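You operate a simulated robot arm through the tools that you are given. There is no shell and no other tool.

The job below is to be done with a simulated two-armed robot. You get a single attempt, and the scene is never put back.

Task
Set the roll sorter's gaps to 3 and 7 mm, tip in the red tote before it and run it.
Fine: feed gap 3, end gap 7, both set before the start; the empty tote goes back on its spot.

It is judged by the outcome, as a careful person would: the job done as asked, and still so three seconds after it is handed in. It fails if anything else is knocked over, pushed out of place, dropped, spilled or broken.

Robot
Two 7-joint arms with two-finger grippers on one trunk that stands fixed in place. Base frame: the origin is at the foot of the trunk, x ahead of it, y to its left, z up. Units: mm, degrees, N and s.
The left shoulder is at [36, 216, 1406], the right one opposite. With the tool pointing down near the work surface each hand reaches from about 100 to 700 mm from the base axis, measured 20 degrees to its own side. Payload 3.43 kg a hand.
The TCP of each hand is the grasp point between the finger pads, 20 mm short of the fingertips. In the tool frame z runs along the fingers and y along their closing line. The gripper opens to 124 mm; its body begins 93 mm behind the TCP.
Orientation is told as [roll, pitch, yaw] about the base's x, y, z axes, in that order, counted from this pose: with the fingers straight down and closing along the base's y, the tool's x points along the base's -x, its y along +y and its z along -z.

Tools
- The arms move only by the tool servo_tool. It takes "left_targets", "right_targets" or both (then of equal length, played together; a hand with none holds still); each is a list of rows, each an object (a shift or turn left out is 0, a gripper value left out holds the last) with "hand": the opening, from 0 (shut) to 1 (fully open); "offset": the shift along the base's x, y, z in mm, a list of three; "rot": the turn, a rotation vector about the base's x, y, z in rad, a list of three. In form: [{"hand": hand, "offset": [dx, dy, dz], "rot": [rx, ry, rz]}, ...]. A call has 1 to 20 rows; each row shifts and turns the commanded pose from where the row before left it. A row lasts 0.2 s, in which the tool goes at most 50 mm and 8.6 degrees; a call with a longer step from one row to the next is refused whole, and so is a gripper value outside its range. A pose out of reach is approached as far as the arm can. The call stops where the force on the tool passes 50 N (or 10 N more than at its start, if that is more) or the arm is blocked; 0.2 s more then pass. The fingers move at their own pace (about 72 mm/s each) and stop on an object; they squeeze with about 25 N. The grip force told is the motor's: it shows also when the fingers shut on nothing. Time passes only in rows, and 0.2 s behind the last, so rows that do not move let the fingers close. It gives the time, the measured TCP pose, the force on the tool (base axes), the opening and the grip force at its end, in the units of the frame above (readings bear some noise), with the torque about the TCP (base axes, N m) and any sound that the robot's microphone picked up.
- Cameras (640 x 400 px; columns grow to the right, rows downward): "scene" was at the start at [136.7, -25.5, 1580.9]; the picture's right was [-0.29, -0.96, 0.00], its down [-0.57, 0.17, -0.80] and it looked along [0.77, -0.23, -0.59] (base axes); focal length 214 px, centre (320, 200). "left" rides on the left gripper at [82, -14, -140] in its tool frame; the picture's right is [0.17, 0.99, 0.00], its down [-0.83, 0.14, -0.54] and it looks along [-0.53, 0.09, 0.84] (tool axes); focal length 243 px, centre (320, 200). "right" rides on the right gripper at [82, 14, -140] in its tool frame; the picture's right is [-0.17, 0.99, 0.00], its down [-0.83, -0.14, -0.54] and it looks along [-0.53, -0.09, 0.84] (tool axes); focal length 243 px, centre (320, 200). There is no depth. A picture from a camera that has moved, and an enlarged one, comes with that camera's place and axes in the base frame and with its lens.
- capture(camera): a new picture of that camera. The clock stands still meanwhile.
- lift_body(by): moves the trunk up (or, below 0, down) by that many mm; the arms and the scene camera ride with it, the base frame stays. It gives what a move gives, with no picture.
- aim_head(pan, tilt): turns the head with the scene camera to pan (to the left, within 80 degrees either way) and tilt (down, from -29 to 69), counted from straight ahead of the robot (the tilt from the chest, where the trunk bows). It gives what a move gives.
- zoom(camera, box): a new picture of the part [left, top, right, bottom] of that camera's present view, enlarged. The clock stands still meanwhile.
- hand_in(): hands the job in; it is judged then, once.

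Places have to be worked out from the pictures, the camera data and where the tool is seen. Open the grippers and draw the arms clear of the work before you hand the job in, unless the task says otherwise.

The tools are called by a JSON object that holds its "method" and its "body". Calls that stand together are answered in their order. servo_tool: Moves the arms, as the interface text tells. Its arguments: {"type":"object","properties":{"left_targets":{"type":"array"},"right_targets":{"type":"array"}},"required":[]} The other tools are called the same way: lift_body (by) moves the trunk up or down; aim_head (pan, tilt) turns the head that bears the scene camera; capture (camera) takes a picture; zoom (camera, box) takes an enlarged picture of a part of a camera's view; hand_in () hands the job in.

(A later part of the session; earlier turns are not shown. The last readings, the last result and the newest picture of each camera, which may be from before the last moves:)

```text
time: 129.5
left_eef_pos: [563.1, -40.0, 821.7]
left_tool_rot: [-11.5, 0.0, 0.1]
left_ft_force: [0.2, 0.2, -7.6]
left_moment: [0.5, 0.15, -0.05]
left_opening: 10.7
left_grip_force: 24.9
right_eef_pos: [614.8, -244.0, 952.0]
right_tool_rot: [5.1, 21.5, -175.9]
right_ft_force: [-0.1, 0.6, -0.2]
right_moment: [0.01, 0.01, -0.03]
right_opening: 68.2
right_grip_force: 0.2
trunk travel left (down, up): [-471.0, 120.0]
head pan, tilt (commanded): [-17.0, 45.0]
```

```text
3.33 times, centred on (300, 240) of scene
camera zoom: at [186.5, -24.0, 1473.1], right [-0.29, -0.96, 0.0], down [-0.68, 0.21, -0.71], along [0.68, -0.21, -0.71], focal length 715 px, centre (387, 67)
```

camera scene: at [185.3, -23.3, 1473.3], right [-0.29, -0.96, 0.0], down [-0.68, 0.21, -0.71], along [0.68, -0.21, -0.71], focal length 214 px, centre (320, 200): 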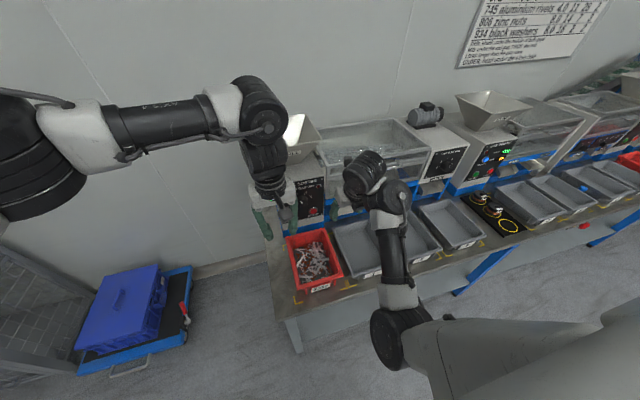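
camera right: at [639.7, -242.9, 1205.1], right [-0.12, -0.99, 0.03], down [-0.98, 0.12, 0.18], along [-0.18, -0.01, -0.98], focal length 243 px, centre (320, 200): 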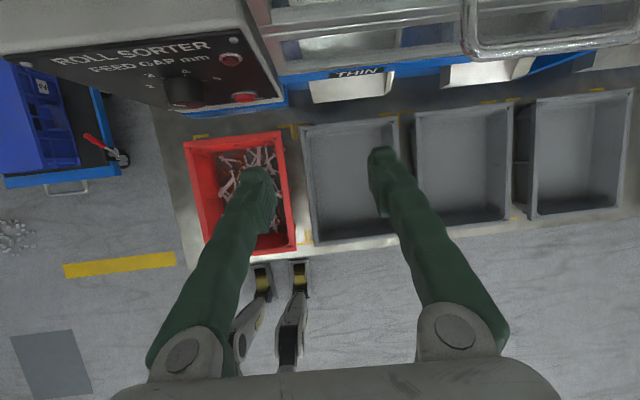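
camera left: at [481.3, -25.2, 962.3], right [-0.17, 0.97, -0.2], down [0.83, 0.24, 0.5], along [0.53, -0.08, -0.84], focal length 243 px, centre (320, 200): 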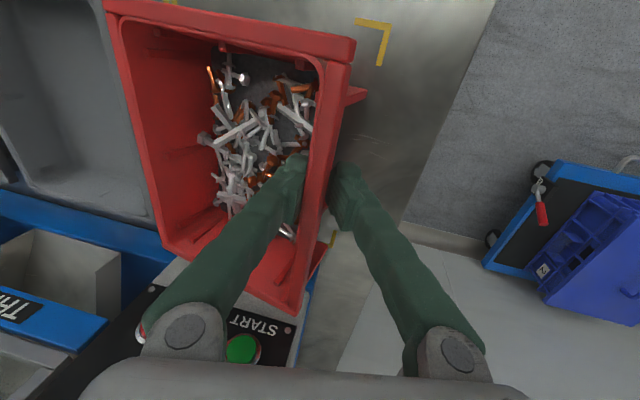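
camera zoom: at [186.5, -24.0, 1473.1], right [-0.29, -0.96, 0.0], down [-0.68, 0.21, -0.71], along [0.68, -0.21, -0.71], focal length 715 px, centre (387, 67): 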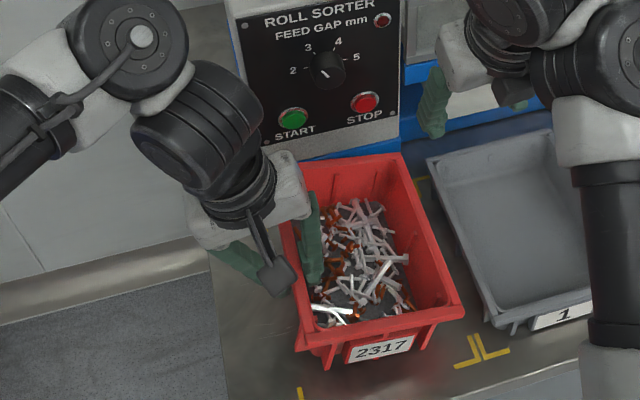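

The tote (about 0.8 kg with contents) hangs freely and steadily in the left hand with only ~10° sag, so one hand suffices. I carry it up and back away from the panel, then level it by rolling the hand 10°.

{"method": "servo_tool", "body": {"left_targets": [{"hand": 0, "offset": [-8, 0, 10]}, {"offset": [-12, 0, 15]}, {"offset": [-12, 0, 15]}, {"offset": [-12, 0, 15]}, {"offset": [-12, 0, 15]}, {"offset": [-12, 0, 15]}, {"offset": [-12, 0, 15], "rot": [-0.06, 0, 0]}, {"offset": [0, 0, 15], "rot": [-0.06, 0, 0]}, {"offset": [0, 0, 10], "rot": [-0.055, 0, 0]}, {"offset": [0, 0, 0]}]}}

{"method": "capture", "body": {"camera": "left"}}

{"method": "capture", "body": {"camera": "scene"}}

```text
time: 131.7
left_eef_pos: [481.5, -41.5, 947.7]
left_tool_rot: [-21.3, -0.1, 0.1]
left_ft_force: [-0.5, 1.7, -9.1]
left_moment: [0.65, 0.18, 0.09]
left_opening: 10.8
left_grip_force: 25.1
right_eef_pos: [614.1, -243.9, 951.3]
right_tool_rot: [5.2, 21.5, -176.0]
right_ft_force: [0.3, -2.4, 0.5]
right_moment: [0.06, 0.01, -0.04]
right_opening: 67.2
right_grip_force: 0.0
trunk travel left (down, up): [-471.0, 120.0]
head pan, tilt (commanded): [-17.0, 45.0]
```

```text
taken
camera left: at [400.1, -2.9, 1082.5], right [-0.17, 0.92, -0.36], down [0.83, 0.33, 0.45], along [0.53, -0.22, -0.82], focal length 243 px, centre (320, 200)
```

left: 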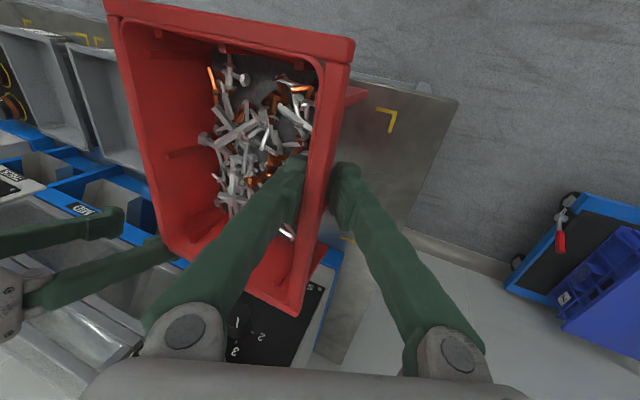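

```text
taken
camera scene: at [186.5, -24.3, 1473.1], right [-0.29, -0.96, 0.0], down [-0.68, 0.21, -0.71], along [0.68, -0.21, -0.71], focal length 214 px, centre (320, 200)
```

scene: 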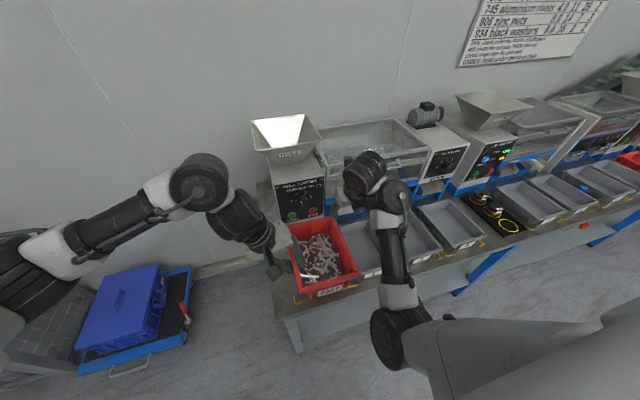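

The tote's right wall lightly touches the right hand's finger (2.4 N). I move the right hand away to the right at once, holding the left still.

{"method": "servo_tool", "body": {"right_targets": [{"offset": [0, -10, 0]}, {"offset": [0, -12, 0]}, {"offset": [0, -14, 0]}, {"offset": [0, -14, 0]}, {"offset": [0, -14, 0]}, {"offset": [0, -14, 0]}, {"offset": [0, -14, 0]}, {"offset": [0, -14, 0]}, {"offset": [0, -14, 0]}, {"offset": [0, -14, 0]}, {"offset": [0, -14, 0]}, {"offset": [0, 0, 0]}]}}

{"method": "capture", "body": {"camera": "scene"}}

```text
time: 134.2
left_eef_pos: [481.4, -39.9, 946.3]
left_tool_rot: [-21.3, 0.1, 0.1]
left_ft_force: [0.2, 0.5, -7.1]
left_moment: [0.54, 0.16, 0.01]
left_opening: 10.9
left_grip_force: 25.4
right_eef_pos: [628.9, -347.8, 967.0]
right_tool_rot: [11.5, 21.2, -165.3]
right_ft_force: [-0.3, 0.0, 1.2]
right_moment: [0.0, 0.01, 0.02]
right_opening: 68.1
right_grip_force: 0.1
trunk travel left (down, up): [-471.0, 120.0]
head pan, tilt (commanded): [-17.0, 45.0]
stopped in row 12 (right hand): the arm was blocked; the commanded pose is now the measured one
```

```text
taken
camera scene: at [186.5, -23.8, 1473.1], right [-0.29, -0.96, 0.0], down [-0.68, 0.21, -0.71], along [0.68, -0.21, -0.71], focal length 214 px, centre (320, 200)
```

scene: 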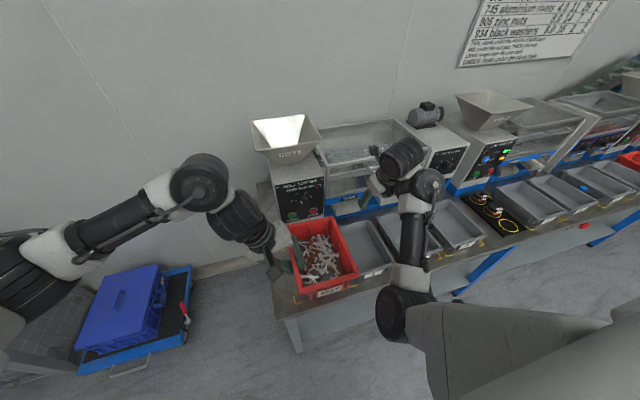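

Clear now. I move the right hand further right, easing its yaw so the wrist stays off its limit.

{"method": "servo_tool", "body": {"right_targets": [{"offset": [-3, -10, 3], "rot": [0.017, 0, -0.047]}, {"offset": [-3, -10, 3], "rot": [0.017, 0, -0.047]}, {"offset": [-3, -12, 3], "rot": [0.017, 0, -0.047]}, {"offset": [-3, -12, 3], "rot": [0.017, 0, -0.047]}, {"offset": [-3, -12, 3], "rot": [0.017, 0, -0.047]}, {"offset": [-3, -12, 3], "rot": [0.017, 0, -0.047]}, {"offset": [-3, -12, 3], "rot": [0.017, 0, -0.047]}, {"offset": [-3, -12, 3], "rot": [0.017, 0, -0.047]}, {"offset": [-3, -12, 3]}, {"offset": [-3, -12, 3]}, {"offset": [0, 0, 0]}]}}

{"method": "capture", "body": {"camera": "left"}}

```text
time: 136.6
left_eef_pos: [482.1, -41.2, 947.5]
left_tool_rot: [-21.6, 0.0, 0.1]
left_ft_force: [-0.7, -0.2, -7.8]
left_moment: [0.58, 0.16, 0.02]
left_opening: 10.8
left_grip_force: 24.6
right_eef_pos: [605.4, -464.1, 987.6]
right_tool_rot: [3.2, 21.8, 170.1]
right_ft_force: [-0.6, 0.2, 0.5]
right_moment: [0.02, 0.03, 0.0]
right_opening: 68.3
right_grip_force: 0.1
right hand out of reach, approached as far as the arm can: row 9, 10
trunk travel left (down, up): [-471.0, 120.0]
head pan, tilt (commanded): [-17.0, 45.0]
```

```text
taken
camera left: at [400.1, -2.9, 1082.6], right [-0.17, 0.92, -0.36], down [0.83, 0.33, 0.45], along [0.53, -0.22, -0.82], focal length 243 px, centre (320, 200)
```

left: 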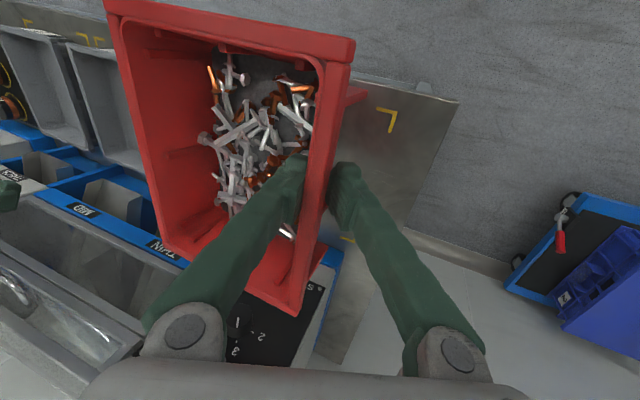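

The tote is steady and level. To pour safely the pieces should first be gathered at the tote's far end; I pitch the far end down in steps, watching the grip.

{"method": "servo_tool", "body": {"left_targets": [{"hand": 0, "offset": [0, 0, 5], "rot": [0, 0.08, 0]}, {"offset": [0, 0, 5], "rot": [0, 0.08, 0]}, {"offset": [0, 0, 5], "rot": [0, 0.08, 0]}, {"offset": [0, 0, 5], "rot": [0, 0.08, 0]}, {"offset": [0, 0, 0]}]}}

{"method": "capture", "body": {"camera": "left"}}

```text
time: 137.8
left_eef_pos: [482.9, -41.2, 966.6]
left_tool_rot: [-21.5, 18.2, 0.2]
left_ft_force: [-0.5, 0.0, -7.6]
left_moment: [0.57, 0.04, 0.0]
left_opening: 10.9
left_grip_force: 24.7
right_eef_pos: [606.0, -463.4, 988.5]
right_tool_rot: [3.1, 22.0, 170.0]
right_ft_force: [0.1, -0.2, 0.5]
right_moment: [0.03, -0.01, -0.02]
right_opening: 68.1
right_grip_force: 0.0
trunk travel left (down, up): [-471.0, 120.0]
head pan, tilt (commanded): [-17.0, 45.0]
```

```text
taken
camera left: at [446.5, -3.5, 1122.0], right [-0.27, 0.92, -0.29], down [0.93, 0.33, 0.17], along [0.25, -0.22, -0.94], focal length 243 px, centre (320, 200)
```

left: 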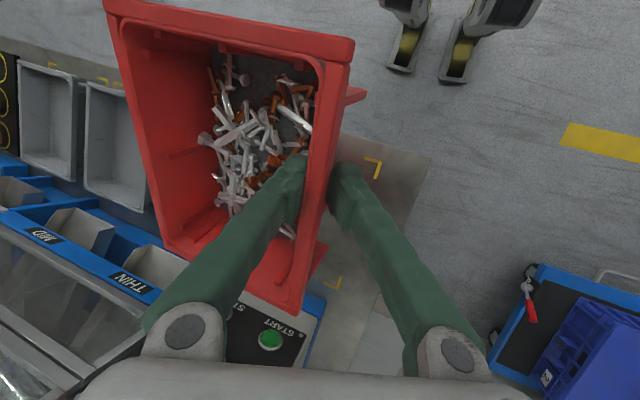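

{"method": "servo_tool", "body": {"left_targets": [{"hand": 0, "offset": [0, 0, 6], "rot": [0, 0.07, 0]}, {"offset": [0, 0, 6], "rot": [0, 0.07, 0]}, {"offset": [0, 0, 6], "rot": [0, 0.07, 0]}, {"offset": [0, 0, 6], "rot": [0, 0.07, 0]}, {"offset": [0, 0, 0]}]}}

{"method": "capture", "body": {"camera": "left"}}

```text
time: 139.0
left_eef_pos: [482.0, -41.2, 991.6]
left_tool_rot: [-21.5, 34.4, 0.2]
left_ft_force: [0.2, -0.1, -7.8]
left_moment: [0.56, 0.0, 0.03]
left_opening: 10.8
left_grip_force: 24.8
right_eef_pos: [606.0, -465.0, 988.6]
right_tool_rot: [3.1, 21.9, 170.0]
right_ft_force: [0.9, -0.9, 0.6]
right_moment: [0.0, -0.02, 0.0]
right_opening: 68.3
right_grip_force: 0.1
trunk travel left (down, up): [-471.0, 120.0]
head pan, tilt (commanded): [-17.0, 45.0]
```

```text
taken
camera left: at [490.9, -3.1, 1149.8], right [-0.34, 0.92, -0.2], down [0.94, 0.33, -0.1], along [-0.02, -0.23, -0.97], focal length 243 px, centre (320, 200)
```

left: 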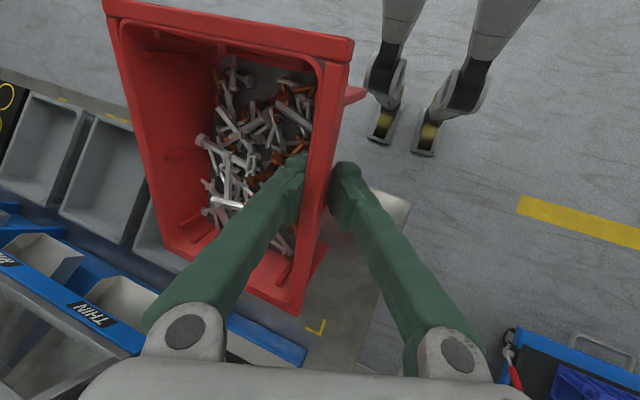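

The pieces only start sliding at ~34°. I go a bit steeper in small steps.

{"method": "servo_tool", "body": {"left_targets": [{"hand": 0, "offset": [0, 0, 5], "rot": [0, 0.06, 0]}, {"offset": [0, 0, 5], "rot": [0, 0.06, 0]}, {"offset": [0, 0, 5], "rot": [0, 0.05, 0]}, {"offset": [0, 0, 0]}, {"offset": [0, 0, 0]}]}}

{"method": "capture", "body": {"camera": "left"}}

{"method": "zoom", "body": {"camera": "scene", "box": [200, 150, 400, 320]}}

```text
time: 140.2
left_eef_pos: [480.9, -40.8, 1007.5]
left_tool_rot: [-21.4, 44.0, 0.2]
left_ft_force: [0.3, -0.5, -8.7]
left_moment: [0.58, -0.06, -0.02]
left_opening: 10.9
left_grip_force: 25.1
right_eef_pos: [605.5, -464.5, 988.5]
right_tool_rot: [3.2, 21.9, 170.0]
right_ft_force: [-0.3, -0.4, -0.6]
right_moment: [0.01, 0.01, -0.03]
right_opening: 68.3
right_grip_force: 0.1
trunk travel left (down, up): [-471.0, 120.0]
head pan, tilt (commanded): [-17.0, 45.0]
```

```text
taken
camera left: at [517.2, -2.9, 1160.8], right [-0.37, 0.92, -0.14], down [0.91, 0.33, -0.25], along [-0.19, -0.22, -0.96], focal length 243 px, centre (320, 200)
```

left: 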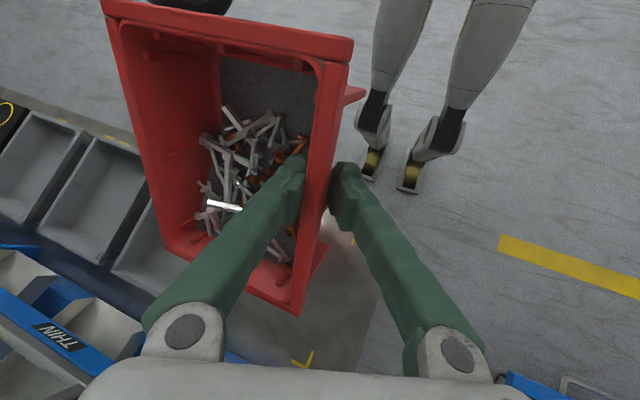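

```text
2.35 times, centred on (300, 235) of scene
camera zoom: at [186.3, -24.2, 1473.1], right [-0.29, -0.96, 0.0], down [-0.68, 0.21, -0.71], along [0.68, -0.21, -0.71], focal length 505 px, centre (367, 118)
```

zoom: 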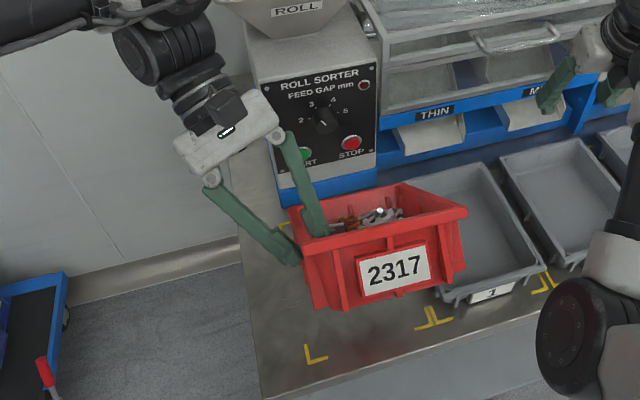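

The near third is already clear and the grip is unaffected. I go to about 50° briefly to gather the pieces more.

{"method": "servo_tool", "body": {"left_targets": [{"hand": 0, "offset": [0, 0, 5], "rot": [0, 0.06, 0]}, {"offset": [0, 0, 5], "rot": [0, 0.05, 0]}, {"offset": [0, 0, 0]}, {"offset": [0, 0, 0]}]}}

{"method": "capture", "body": {"camera": "left"}}

```text
time: 141.2
left_eef_pos: [481.6, -41.8, 1016.1]
left_tool_rot: [-21.4, 50.4, 0.0]
left_ft_force: [0.1, 1.3, -8.7]
left_moment: [0.58, -0.06, -0.02]
left_opening: 10.9
left_grip_force: 24.6
right_eef_pos: [606.2, -464.3, 989.0]
right_tool_rot: [3.1, 22.0, 170.0]
right_ft_force: [0.1, -0.3, 0.0]
right_moment: [0.05, 0.03, 0.0]
right_opening: 68.3
right_grip_force: 0.0
trunk travel left (down, up): [-471.0, 120.0]
head pan, tilt (commanded): [-17.0, 45.0]
```

```text
taken
camera left: at [534.5, -3.8, 1166.0], right [-0.38, 0.92, -0.1], down [0.88, 0.33, -0.35], along [-0.29, -0.22, -0.93], focal length 243 px, centre (320, 200)
```

left: 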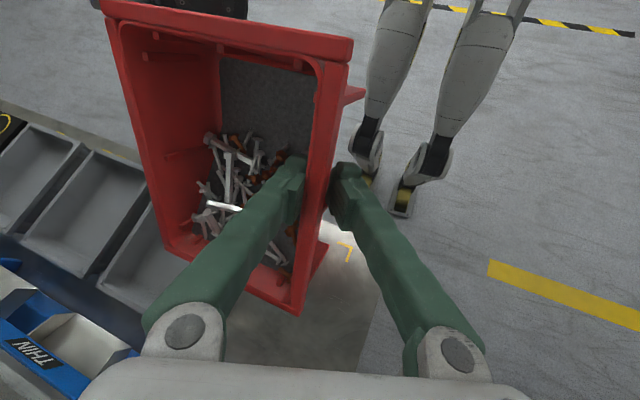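

The pieces are now all in the far half. I bring the pitch back to about 15° (they stay put by friction) and check.

{"method": "servo_tool", "body": {"left_targets": [{"hand": 0, "rot": [0, -0.09, 0]}, {"rot": [0, -0.09, 0]}, {"rot": [0, -0.09, 0]}, {"rot": [0, -0.09, 0]}, {"rot": [0, -0.09, 0]}, {"rot": [0, -0.09, 0]}, {"rot": [0, -0.07, 0]}, {"offset": [0, 0, 0]}]}}

{"method": "capture", "body": {"camera": "left"}}

{"method": "capture", "body": {"camera": "scene"}}

```text
time: 143.0
left_eef_pos: [481.4, -41.9, 1017.0]
left_tool_rot: [-21.5, 15.5, 0.1]
left_ft_force: [0.5, 1.0, -8.0]
left_moment: [0.57, 0.11, 0.03]
left_opening: 10.9
left_grip_force: 25.0
right_eef_pos: [606.1, -463.8, 989.6]
right_tool_rot: [3.1, 21.9, 170.0]
right_ft_force: [0.7, -0.1, 0.1]
right_moment: [0.01, 0.02, -0.05]
right_opening: 68.0
right_grip_force: 0.1
trunk travel left (down, up): [-471.0, 120.0]
head pan, tilt (commanded): [-17.0, 45.0]
```

```text
taken
camera left: at [438.9, -3.1, 1168.4], right [-0.26, 0.92, -0.3], down [0.92, 0.33, 0.21], along [0.3, -0.22, -0.93], focal length 243 px, centre (320, 200)
```

left: 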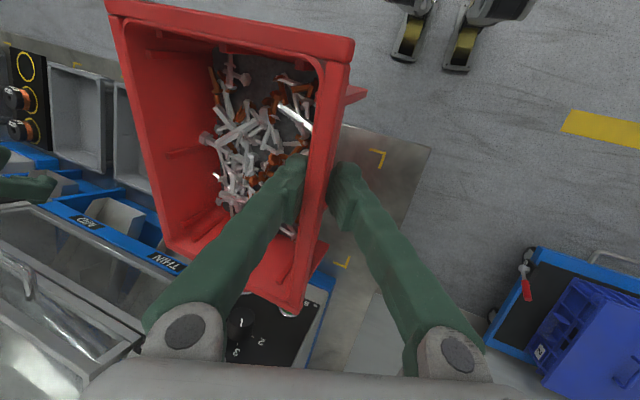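

```text
taken
camera scene: at [186.6, -24.1, 1473.1], right [-0.29, -0.96, 0.0], down [-0.68, 0.21, -0.71], along [0.68, -0.21, -0.71], focal length 214 px, centre (320, 200)
```

scene: 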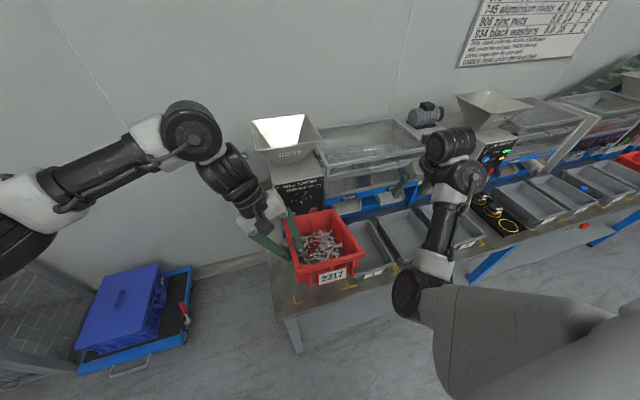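

The pieces shift with tilt and return, so the lowest rim point matters most. My plan: keep the far end ~15° down, tip the left wall down so the far-left corner is the lowest point over the hopper. I lower the trunk 70 mm for reach (tote stays well above the bench).

{"method": "lift_body", "body": {"by": -70}}

{"method": "capture", "body": {"camera": "scene"}}

```text
time: 144.1
left_eef_pos: [481.7, -41.2, 942.2]
left_tool_rot: [-21.6, 16.0, -0.3]
left_ft_force: [-0.4, 0.7, -8.1]
left_moment: [0.56, 0.07, -0.04]
left_opening: 11.3
left_grip_force: 25.3
right_eef_pos: [592.1, -462.7, 877.0]
right_tool_rot: [4.3, 17.6, 170.6]
right_ft_force: [0.4, -0.7, -0.2]
right_moment: [-0.02, 0.02, 0.01]
right_opening: 67.9
right_grip_force: 0.1
trunk travel left (down, up): [-401.0, 190.0]
head pan, tilt (commanded): [-17.0, 45.0]
```

```text
taken
camera scene: at [209.2, -24.0, 1398.1], right [-0.29, -0.96, 0.0], down [-0.68, 0.21, -0.71], along [0.68, -0.21, -0.71], focal length 214 px, centre (320, 200)
```

scene: 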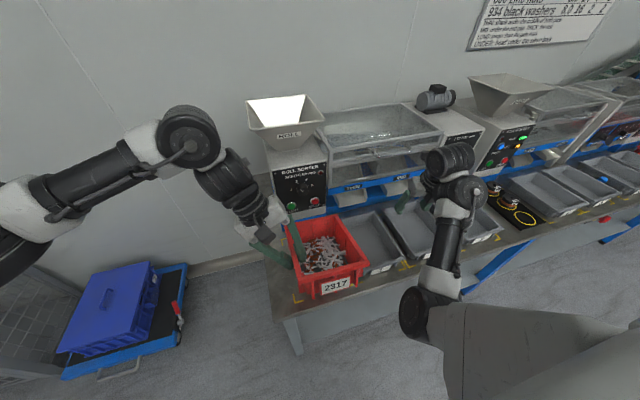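

All steady. I raise the tote to z≈1270 in front of the machine, starting a gentle 20° tilt toward its left wall.

{"method": "servo_tool", "body": {"left_targets": [{"hand": 0, "offset": [0, 0, 15]}, {"offset": [0, 0, 25]}, {"offset": [0, 0, 25]}, {"offset": [0, 0, 25]}, {"offset": [2, 0, 25]}, {"offset": [2, 0, 25], "rot": [-0.037, 0, 0.01]}, {"offset": [2, 0, 25], "rot": [-0.037, 0, 0.01]}, {"offset": [2, 0, 25], "rot": [-0.037, 0, 0.01]}, {"offset": [2, 0, 25], "rot": [-0.037, 0, 0.01]}, {"offset": [2, 0, 25], "rot": [-0.037, 0, 0.01]}, {"offset": [2, 0, 25], "rot": [-0.037, 0, 0.01]}, {"offset": [2, 0, 25], "rot": [-0.037, 0, 0.01]}, {"offset": [2, 0, 25], "rot": [-0.037, 0, 0.01]}, {"offset": [0, 0, 15], "rot": [-0.037, 0, 0.01]}, {"offset": [0, 0, 0]}]}}

{"method": "capture", "body": {"camera": "scene"}}

{"method": "capture", "body": {"camera": "left"}}

```text
time: 147.3
left_eef_pos: [548.4, -97.0, 1212.6]
left_tool_rot: [-41.5, 16.0, -0.9]
left_ft_force: [-0.5, 0.1, -7.9]
left_moment: [0.61, 0.14, 0.0]
left_opening: 12.6
left_grip_force: 25.1
left hand out of reach, approached as far as the arm can: row 1, 2, 3, 4, 5, 6, 7, 8, 9, 11, 13, 14
right_eef_pos: [592.6, -463.2, 876.0]
right_tool_rot: [4.2, 17.4, 170.3]
right_ft_force: [0.0, 0.6, -0.2]
right_moment: [-0.04, -0.05, -0.01]
right_opening: 68.1
right_grip_force: 0.0
trunk travel left (down, up): [-401.0, 190.0]
head pan, tilt (commanded): [-17.0, 45.0]
```

```text
taken
camera scene: at [209.4, -24.0, 1398.0], right [-0.29, -0.96, 0.0], down [-0.68, 0.21, -0.71], along [0.68, -0.21, -0.71], focal length 214 px, centre (320, 200)
```

scene: 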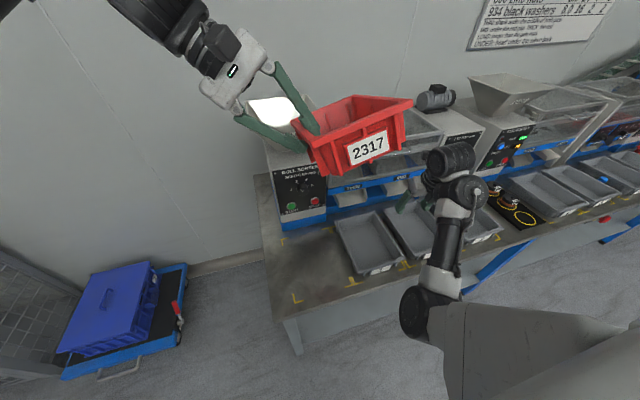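

```text
taken
camera left: at [502.0, -13.8, 1344.6], right [-0.33, 0.74, -0.58], down [0.89, 0.45, 0.07], along [0.31, -0.5, -0.81], focal length 243 px, centre (320, 200)
```

left: 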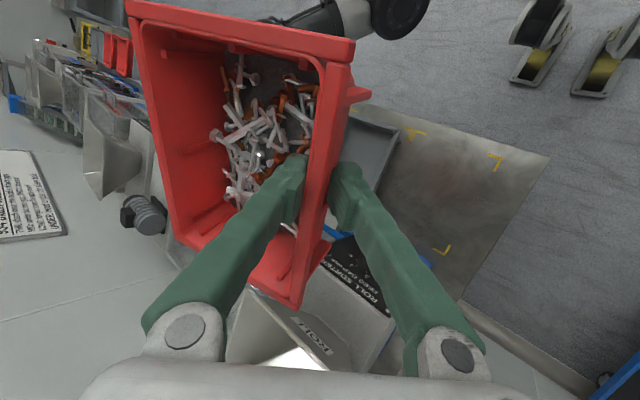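

The tote is up in front; the reach flags were from being too close in. I move forward and up toward the hopper, adding tilt slowly.

{"method": "servo_tool", "body": {"left_targets": [{"hand": 0, "offset": [15, 2, 10]}, {"offset": [20, 3, 10]}, {"offset": [20, 3, 10]}, {"offset": [20, 4, 10], "rot": [-0.03, 0, 0.008]}, {"offset": [20, 4, 10], "rot": [-0.03, 0, 0.008]}, {"offset": [15, 4, 7], "rot": [-0.03, 0, 0.008]}, {"offset": [0, 0, 0]}]}}

{"method": "capture", "body": {"camera": "scene"}}

{"method": "capture", "body": {"camera": "left"}}

```text
time: 148.9
left_eef_pos: [657.9, -77.4, 1270.3]
left_tool_rot: [-46.8, 15.8, -0.7]
left_ft_force: [0.0, 0.0, -6.9]
left_moment: [0.62, 0.14, 0.0]
left_opening: 12.6
left_grip_force: 24.7
right_eef_pos: [592.9, -465.4, 877.6]
right_tool_rot: [4.2, 17.5, 170.4]
right_ft_force: [-0.3, 0.3, -0.3]
right_moment: [0.02, -0.02, 0.0]
right_opening: 68.1
right_grip_force: 0.0
trunk travel left (down, up): [-401.0, 190.0]
head pan, tilt (commanded): [-17.0, 45.0]
```

```text
taken
camera scene: at [209.5, -24.0, 1398.0], right [-0.29, -0.96, 0.0], down [-0.68, 0.21, -0.71], along [0.68, -0.21, -0.71], focal length 214 px, centre (320, 200)
```

scene: 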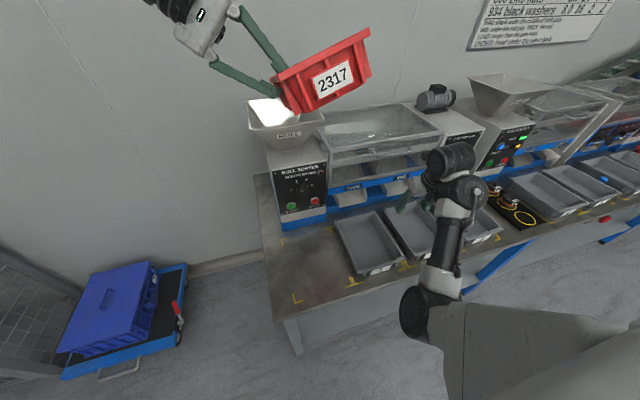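

```text
taken
camera left: at [610.0, 17.2, 1394.5], right [-0.35, 0.68, -0.65], down [0.88, 0.48, 0.03], along [0.33, -0.56, -0.76], focal length 243 px, centre (320, 200)
```

left: 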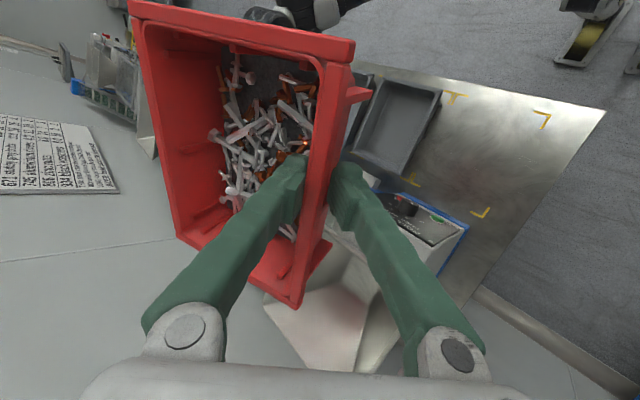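

No flags; the far-left corner is now just over the hopper. I advance to x≈780 while increasing the tilt to about 50°.

{"method": "servo_tool", "body": {"left_targets": [{"hand": 0, "offset": [18, 0, 0], "rot": [-0.03, 0, 0.008]}, {"offset": [18, 0, 0], "rot": [-0.05, 0, 0.014]}, {"offset": [18, 0, 0], "rot": [-0.06, 0, 0.0166]}, {"offset": [18, 0, 0], "rot": [-0.06, 0, 0.0166]}, {"offset": [18, 0, 0], "rot": [-0.07, 0, 0.019]}, {"offset": [18, 0, 0], "rot": [-0.07, 0, 0.019]}, {"offset": [14, 0, 0], "rot": [-0.07, 0, 0.019]}, {"offset": [0, 0, 0]}]}}

{"method": "capture", "body": {"camera": "scene"}}

{"method": "capture", "body": {"camera": "left"}}

```text
time: 150.7
left_eef_pos: [762.3, -82.4, 1280.6]
left_tool_rot: [-71.2, 15.5, -0.8]
left_ft_force: [0.5, -0.4, -8.2]
left_moment: [0.6, 0.2, -0.02]
left_opening: 13.2
left_grip_force: 24.8
left hand out of reach, approached as far as the arm can: row 6, 7
right_eef_pos: [591.8, -465.4, 876.4]
right_tool_rot: [4.2, 17.4, 170.4]
right_ft_force: [-0.3, 0.3, 0.2]
right_moment: [-0.02, 0.03, -0.01]
right_opening: 67.8
right_grip_force: 0.0
trunk travel left (down, up): [-401.0, 190.0]
head pan, tilt (commanded): [-17.0, 45.0]
```

```text
taken
camera scene: at [209.8, -24.7, 1397.9], right [-0.29, -0.96, 0.0], down [-0.68, 0.21, -0.71], along [0.68, -0.21, -0.71], focal length 214 px, centre (320, 200)
```

scene: 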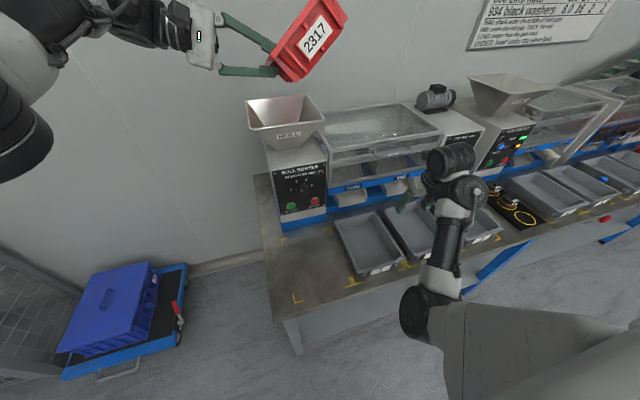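

```text
taken
camera left: at [702.2, 46.3, 1358.9], right [-0.41, 0.32, -0.85], down [0.82, 0.54, -0.18], along [0.4, -0.78, -0.49], focal length 243 px, centre (320, 200)
```

left: 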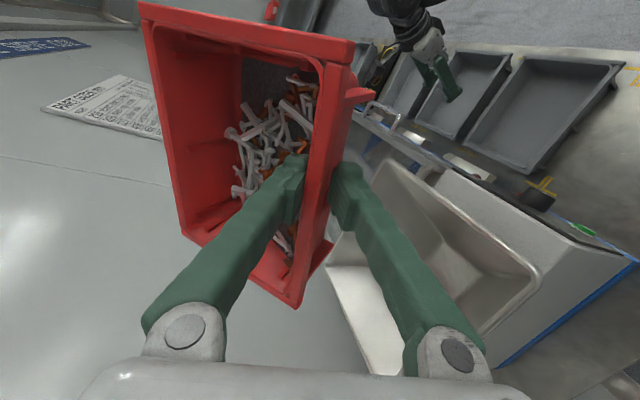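

The tote has crept a few degrees in the grip but holds; its lowest corner is well over the hopper. I continue tipping in place.

{"method": "servo_tool", "body": {"left_targets": [{"hand": 0, "offset": [0, 0, 0], "rot": [-0.08, 0, 0.022]}, {"offset": [0, 0, 0], "rot": [-0.08, 0, 0.022]}, {"offset": [0, 0, 0], "rot": [-0.08, 0, 0.022]}, {"offset": [0, 0, 0], "rot": [-0.08, 0, 0.022]}, {"offset": [0, 0, 0], "rot": [-0.08, 0, 0.022]}, {"offset": [0, 0, 0]}]}}

{"method": "capture", "body": {"camera": "left"}}

{"method": "capture", "body": {"camera": "scene"}}

```text
time: 152.1
left_eef_pos: [762.3, -81.7, 1282.6]
left_tool_rot: [-95.0, 15.2, -0.9]
left_ft_force: [0.3, 0.0, -6.3]
left_moment: [0.34, 0.19, -0.01]
left_opening: 12.2
left_grip_force: 25.0
right_eef_pos: [591.0, -464.4, 877.4]
right_tool_rot: [4.3, 17.5, 170.3]
right_ft_force: [0.4, -0.5, 0.0]
right_moment: [0.0, 0.0, 0.0]
right_opening: 68.1
right_grip_force: 0.0
trunk travel left (down, up): [-401.0, 190.0]
head pan, tilt (commanded): [-17.0, 45.0]
```

```text
taken
camera left: at [686.1, 60.3, 1305.5], right [-0.42, -0.08, -0.9], down [0.76, 0.51, -0.4], along [0.5, -0.85, -0.15], focal length 243 px, centre (320, 200)
```

left: 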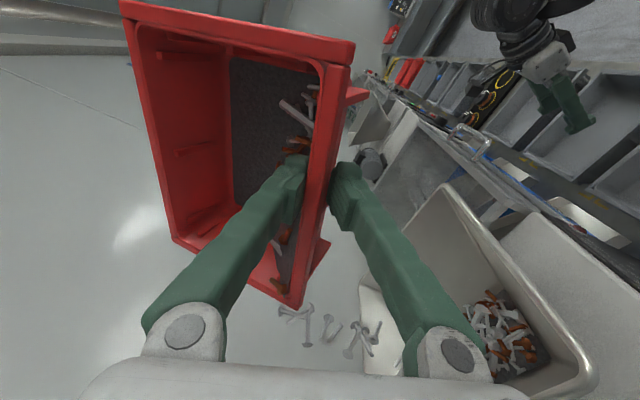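

```text
taken
camera scene: at [209.1, -24.0, 1398.1], right [-0.29, -0.96, 0.0], down [-0.68, 0.21, -0.71], along [0.68, -0.21, -0.71], focal length 214 px, centre (320, 200)
```

scene: 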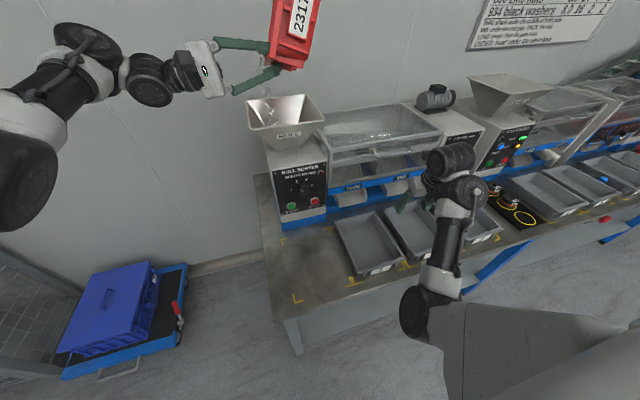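

Pieces are pouring from the far-left corner into the hopper. I hold a moment, then keep tipping gradually.

{"method": "servo_tool", "body": {"left_targets": [{"hand": 0, "offset": [0, 0, 0]}, {"offset": [0, 0, 0]}, {"offset": [0, 0, 0]}]}}

{"method": "capture", "body": {"camera": "left"}}

```text
time: 152.9
left_eef_pos: [762.0, -81.8, 1283.5]
left_tool_rot: [-95.0, 15.2, -0.9]
left_ft_force: [0.5, 0.4, -4.6]
left_moment: [0.26, 0.18, -0.02]
left_opening: 11.9
left_grip_force: 25.4
right_eef_pos: [592.6, -463.7, 877.5]
right_tool_rot: [4.2, 17.5, 170.4]
right_ft_force: [-0.6, -0.8, 0.5]
right_moment: [0.01, 0.02, -0.01]
right_opening: 68.5
right_grip_force: 0.0
trunk travel left (down, up): [-401.0, 190.0]
head pan, tilt (commanded): [-17.0, 45.0]
```

```text
taken
camera left: at [686.4, 60.2, 1305.7], right [-0.42, -0.08, -0.9], down [0.76, 0.51, -0.4], along [0.5, -0.85, -0.15], focal length 243 px, centre (320, 200)
```

left: 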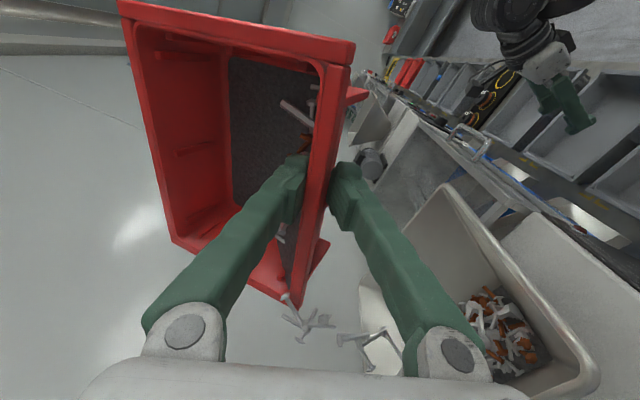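

Weight has fallen to 4.6 N as it empties. I continue tipping slowly.

{"method": "servo_tool", "body": {"left_targets": [{"hand": 0, "rot": [-0.06, 0, 0.0166]}, {"rot": [-0.06, 0, 0.0166]}, {"rot": [-0.06, 0, 0.0166]}, {"rot": [-0.06, 0, 0.0166]}, {"offset": [0, 0, 0]}, {"offset": [0, 0, 0]}]}}

{"method": "capture", "body": {"camera": "left"}}

{"method": "capture", "body": {"camera": "scene"}}

```text
time: 154.3
left_eef_pos: [763.2, -81.5, 1282.4]
left_tool_rot: [-109.2, 15.0, -1.0]
left_ft_force: [0.1, -0.3, -2.9]
left_moment: [0.06, 0.1, 0.01]
left_opening: 11.2
left_grip_force: 25.5
right_eef_pos: [591.4, -464.6, 876.4]
right_tool_rot: [4.3, 17.4, 170.4]
right_ft_force: [-0.6, -0.6, -0.1]
right_moment: [0.0, 0.02, -0.02]
right_opening: 67.9
right_grip_force: 0.1
trunk travel left (down, up): [-401.0, 190.0]
head pan, tilt (commanded): [-17.0, 45.0]
```

```text
taken
camera left: at [678.2, 56.1, 1271.5], right [-0.41, -0.32, -0.86], down [0.73, 0.45, -0.51], along [0.55, -0.83, 0.05], focal length 243 px, centre (320, 200)
```

left: 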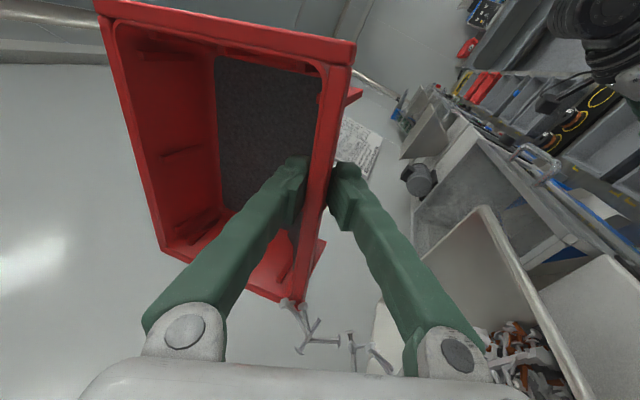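

```text
taken
camera scene: at [209.5, -24.1, 1398.0], right [-0.29, -0.96, 0.0], down [-0.68, 0.21, -0.71], along [0.68, -0.21, -0.71], focal length 214 px, centre (320, 200)
```

scene: 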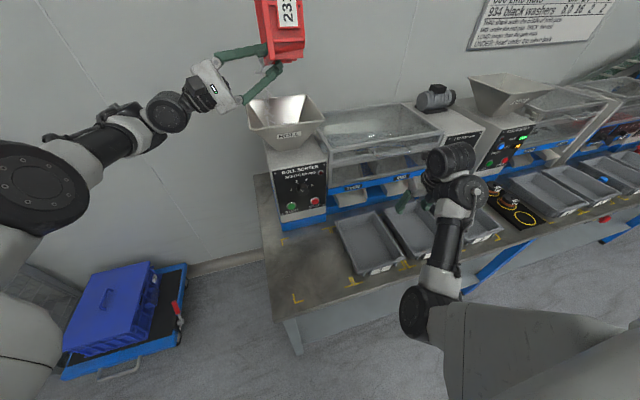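

Only 2.9 N left and the interior looks empty apart from the last few at the corner. I hold and tip slightly more to finish.

{"method": "servo_tool", "body": {"left_targets": [{"hand": 0, "rot": [-0.06, 0, 0.0166]}, {"rot": [-0.06, 0, 0.0166]}, {"rot": [-0.06, 0, 0.0166]}, {"offset": [0, 0, 0]}, {"offset": [0, 0, 0]}, {"offset": [0, 0, 0]}, {"offset": [0, 0, 0]}]}}

{"method": "capture", "body": {"camera": "left"}}

```text
time: 155.9
left_eef_pos: [767.3, -82.5, 1282.0]
left_tool_rot: [-119.9, 14.9, -0.7]
left_ft_force: [0.4, 0.1, -2.1]
left_moment: [0.04, 0.09, 0.03]
left_opening: 10.8
left_grip_force: 25.2
left hand out of reach, approached as far as the arm can: row 2
right_eef_pos: [592.4, -464.0, 875.8]
right_tool_rot: [4.2, 17.5, 170.5]
right_ft_force: [-0.5, -0.3, 0.1]
right_moment: [0.03, -0.02, 0.05]
right_opening: 68.3
right_grip_force: 0.1
trunk travel left (down, up): [-401.0, 190.0]
head pan, tilt (commanded): [-17.0, 45.0]
```

```text
taken
camera left: at [674.6, 46.9, 1246.8], right [-0.39, -0.49, -0.78], down [0.71, 0.39, -0.59], along [0.59, -0.78, 0.2], focal length 243 px, centre (320, 200)
```

left: 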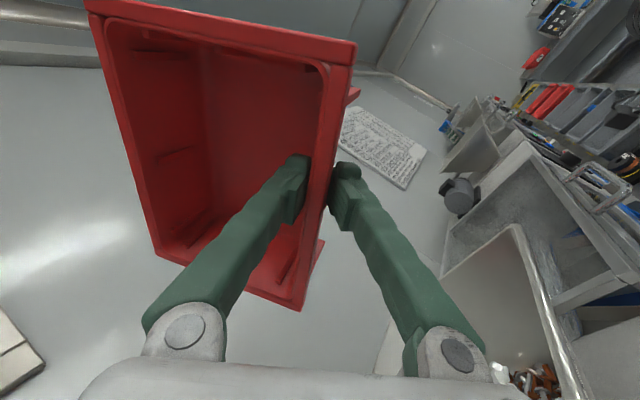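

The tote is empty. I roll it back upright over the hopper, then retreat along the same path.

{"method": "servo_tool", "body": {"left_targets": [{"hand": 0, "rot": [0.09, 0, -0.025]}, {"rot": [0.09, 0, -0.025]}, {"rot": [0.09, 0, -0.025]}, {"rot": [0.09, 0, -0.025]}, {"rot": [0.09, 0, -0.025]}, {"rot": [0.09, 0, -0.025]}, {"offset": [-10, 0, 0], "rot": [0.09, 0, -0.025]}, {"offset": [-15, 0, 0], "rot": [0.09, 0, -0.025]}, {"offset": [-15, 0, 0], "rot": [0.08, 0, -0.022]}, {"offset": [-15, 0, 0], "rot": [0.08, 0, -0.022]}, {"offset": [-15, 0, 0], "rot": [0.08, 0, -0.022]}, {"offset": [-15, 0, 0], "rot": [0.08, 0, -0.022]}, {"offset": [-15, 0, 0], "rot": [0.08, 0, -0.022]}, {"offset": [0, 0, 0]}]}}

{"method": "capture", "body": {"camera": "scene"}}

{"method": "capture", "body": {"camera": "left"}}

{"method": "zoom", "body": {"camera": "scene", "box": [230, 80, 350, 230]}}

```text
time: 158.9
left_eef_pos: [666.3, -80.0, 1282.4]
left_tool_rot: [-53.4, 15.8, -0.8]
left_ft_force: [0.0, -0.7, -2.8]
left_moment: [0.23, 0.06, -0.05]
left_opening: 11.2
left_grip_force: 24.7
right_eef_pos: [591.9, -465.1, 877.3]
right_tool_rot: [4.1, 17.5, 170.5]
right_ft_force: [-0.5, 0.6, 0.9]
right_moment: [0.0, 0.02, 0.01]
right_opening: 68.1
right_grip_force: 0.0
trunk travel left (down, up): [-401.0, 190.0]
head pan, tilt (commanded): [-17.0, 45.0]
```

```text
taken
camera scene: at [209.6, -23.5, 1398.0], right [-0.29, -0.96, 0.0], down [-0.68, 0.21, -0.71], along [0.68, -0.21, -0.71], focal length 214 px, centre (320, 200)
```

scene: 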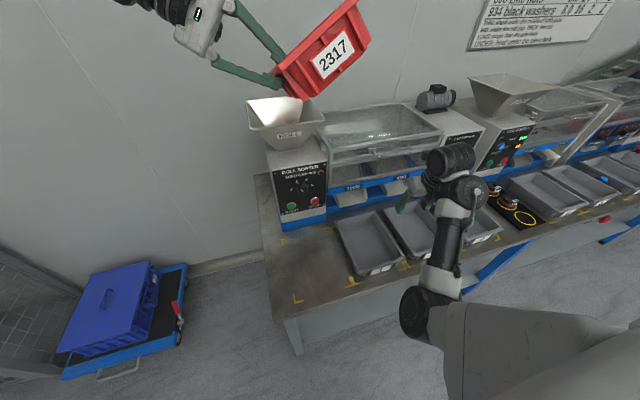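

```text
taken
camera left: at [615.1, 23.5, 1395.6], right [-0.37, 0.59, -0.72], down [0.86, 0.5, -0.03], along [0.34, -0.63, -0.7], focal length 243 px, centre (320, 200)
```

left: 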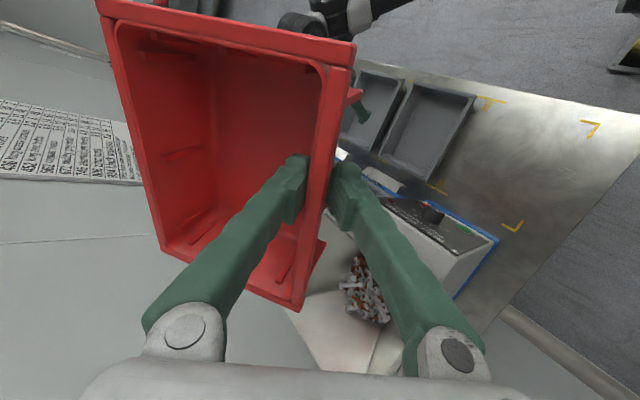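

```text
2.67 times, centred on (290, 155) of scene
camera zoom: at [209.6, -23.5, 1398.0], right [-0.29, -0.96, 0.0], down [-0.68, 0.21, -0.71], along [0.68, -0.21, -0.71], focal length 572 px, centre (400, 320)
```

zoom: 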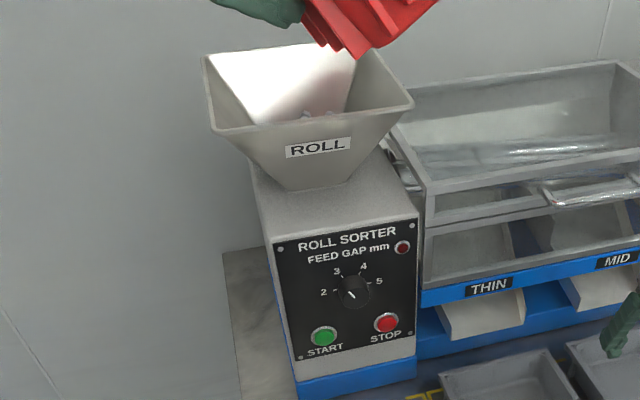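

Nothing spilled; the pieces are in the hopper. I retreat and descend, unrolling the tote toward level.

{"method": "servo_tool", "body": {"left_targets": [{"hand": 0, "offset": [-20, 0, -8]}, {"offset": [-20, 0, -8]}, {"offset": [-20, 0, -10], "rot": [0.05, 0, -0.014]}, {"offset": [-20, 0, -10], "rot": [0.05, 0, -0.014]}, {"offset": [-15, 0, -15], "rot": [0.05, 0, -0.014]}, {"offset": [-15, 0, -20], "rot": [0.05, 0, -0.014]}, {"offset": [0, 0, -25], "rot": [0.05, 0, -0.014]}, {"offset": [0, 0, -25], "rot": [0.05, 0, -0.014]}, {"offset": [0, 0, -25], "rot": [0.05, 0, -0.014]}, {"offset": [0, 0, -25], "rot": [0.05, 0, -0.014]}, {"offset": [0, 0, -25], "rot": [0.05, 0, -0.014]}, {"offset": [0, 0, 0]}]}}

{"method": "capture", "body": {"camera": "scene"}}

{"method": "capture", "body": {"camera": "left"}}

```text
time: 161.5
left_eef_pos: [554.9, -82.4, 1085.1]
left_tool_rot: [-26.6, 16.2, -0.6]
left_ft_force: [0.3, 1.3, -2.1]
left_moment: [0.19, 0.02, 0.0]
left_opening: 11.5
left_grip_force: 25.2
right_eef_pos: [592.3, -464.6, 877.6]
right_tool_rot: [4.2, 17.5, 170.4]
right_ft_force: [0.3, 0.4, 0.2]
right_moment: [0.0, -0.02, -0.02]
right_opening: 68.1
right_grip_force: 0.0
trunk travel left (down, up): [-401.0, 190.0]
head pan, tilt (commanded): [-17.0, 45.0]
```

```text
taken
camera scene: at [208.7, -23.6, 1398.1], right [-0.29, -0.96, 0.0], down [-0.68, 0.21, -0.71], along [0.68, -0.21, -0.71], focal length 214 px, centre (320, 200)
```

scene: 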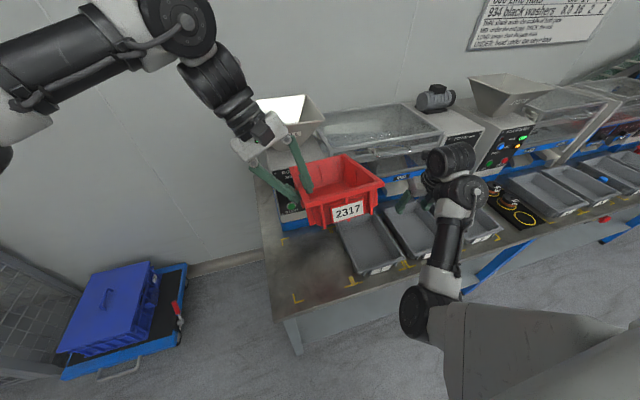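

```text
taken
camera left: at [512.9, -31.8, 1234.3], right [-0.27, 0.89, -0.38], down [0.92, 0.36, 0.17], along [0.29, -0.3, -0.91], focal length 243 px, centre (320, 200)
```

left: 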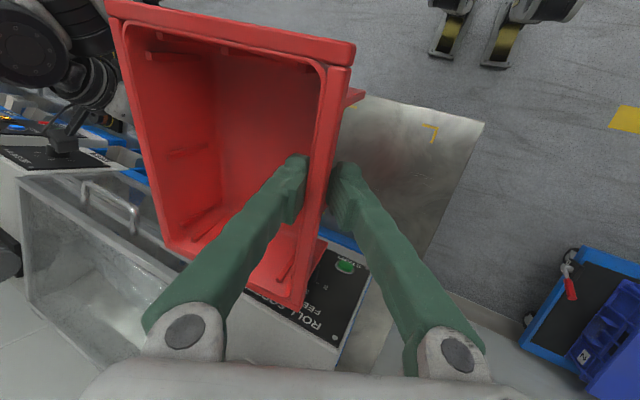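

{"method": "servo_tool", "body": {"left_targets": [{"hand": 0, "offset": [-8, 8, -25], "rot": [0.018, -0.056, 0.002]}, {"offset": [-8, 8, -25], "rot": [0.018, -0.056, 0.002]}, {"offset": [-8, 8, -25], "rot": [0.018, -0.056, 0.002]}, {"offset": [-8, 8, -25], "rot": [0.018, -0.056, 0.002]}, {"offset": [-8, 8, -25], "rot": [0.018, -0.056, 0.002]}, {"offset": [0, 0, 0]}]}}

{"method": "capture", "body": {"camera": "left"}}

{"method": "zoom", "body": {"camera": "scene", "box": [230, 170, 410, 320]}}

```text
time: 162.9
left_eef_pos: [526.1, -41.9, 956.7]
left_tool_rot: [-21.5, 0.2, 0.5]
left_ft_force: [0.1, 0.1, -2.5]
left_moment: [0.15, 0.03, -0.01]
left_opening: 11.3
left_grip_force: 25.3
left hand out of reach, approached as far as the arm can: row 4, 5
right_eef_pos: [591.9, -464.6, 876.8]
right_tool_rot: [4.3, 17.6, 170.4]
right_ft_force: [0.4, -0.2, 0.1]
right_moment: [-0.03, 0.03, 0.0]
right_opening: 68.1
right_grip_force: 0.1
trunk travel left (down, up): [-401.0, 190.0]
head pan, tilt (commanded): [-17.0, 45.0]
```

```text
taken
camera left: at [443.7, -4.7, 1092.8], right [-0.17, 0.92, -0.36], down [0.83, 0.33, 0.45], along [0.53, -0.22, -0.82], focal length 243 px, centre (320, 200)
```

left: 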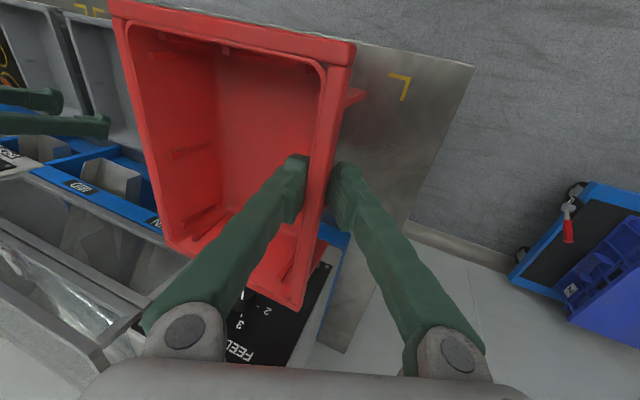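

```text
2.67 times, centred on (320, 245) of scene
camera zoom: at [208.8, -24.1, 1398.1], right [-0.29, -0.96, 0.0], down [-0.68, 0.21, -0.71], along [0.68, -0.21, -0.71], focal length 572 px, centre (320, 80)
```

zoom: 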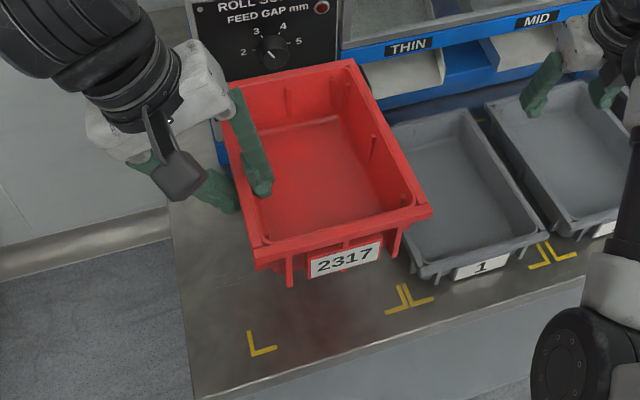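

The tote is level and still at the same place in the grip. I move it above its spot (TCP x 563.6, y -39) and lower it partway.

{"method": "servo_tool", "body": {"left_targets": [{"hand": 0, "offset": [10, 1, -10]}, {"offset": [10, 1, -10]}, {"offset": [9, 0.5, -10]}, {"offset": [8.5, 0.5, -10]}, {"offset": [0, 0, -20]}, {"offset": [0, 0, -20]}, {"offset": [0, 0, -20]}, {"offset": [0, 0, -20]}, {"offset": [0, 0, 0]}]}}

{"method": "capture", "body": {"camera": "left"}}

{"method": "zoom", "body": {"camera": "scene", "box": [250, 190, 390, 310]}}

```text
time: 164.9
left_eef_pos: [563.4, -37.2, 838.4]
left_tool_rot: [-21.4, 0.1, 0.7]
left_ft_force: [0.7, 0.0, -2.7]
left_moment: [0.19, 0.06, -0.02]
left_opening: 11.4
left_grip_force: 24.3
right_eef_pos: [591.5, -465.2, 878.1]
right_tool_rot: [4.1, 17.6, 170.4]
right_ft_force: [0.8, 0.1, -0.1]
right_moment: [-0.02, -0.02, -0.02]
right_opening: 68.1
right_grip_force: 0.2
trunk travel left (down, up): [-401.0, 190.0]
head pan, tilt (commanded): [-17.0, 45.0]
```

```text
taken
camera left: at [480.6, 0.0, 973.0], right [-0.18, 0.92, -0.36], down [0.83, 0.34, 0.45], along [0.53, -0.22, -0.82], focal length 243 px, centre (320, 200)
```

left: 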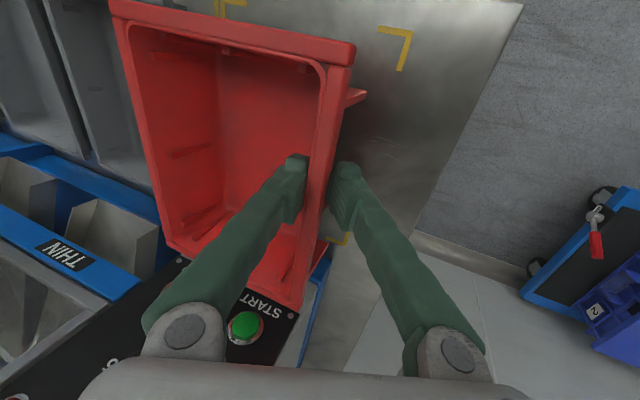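

```text
3.33 times, centred on (320, 250) of scene
camera zoom: at [208.8, -24.0, 1398.1], right [-0.29, -0.96, 0.0], down [-0.68, 0.21, -0.71], along [0.68, -0.21, -0.71], focal length 715 px, centre (320, 33)
```

zoom: 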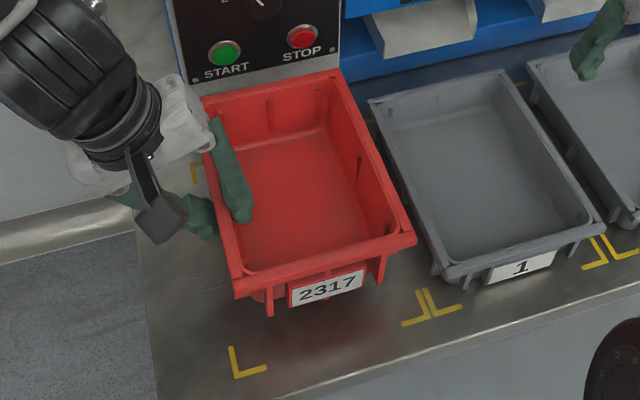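

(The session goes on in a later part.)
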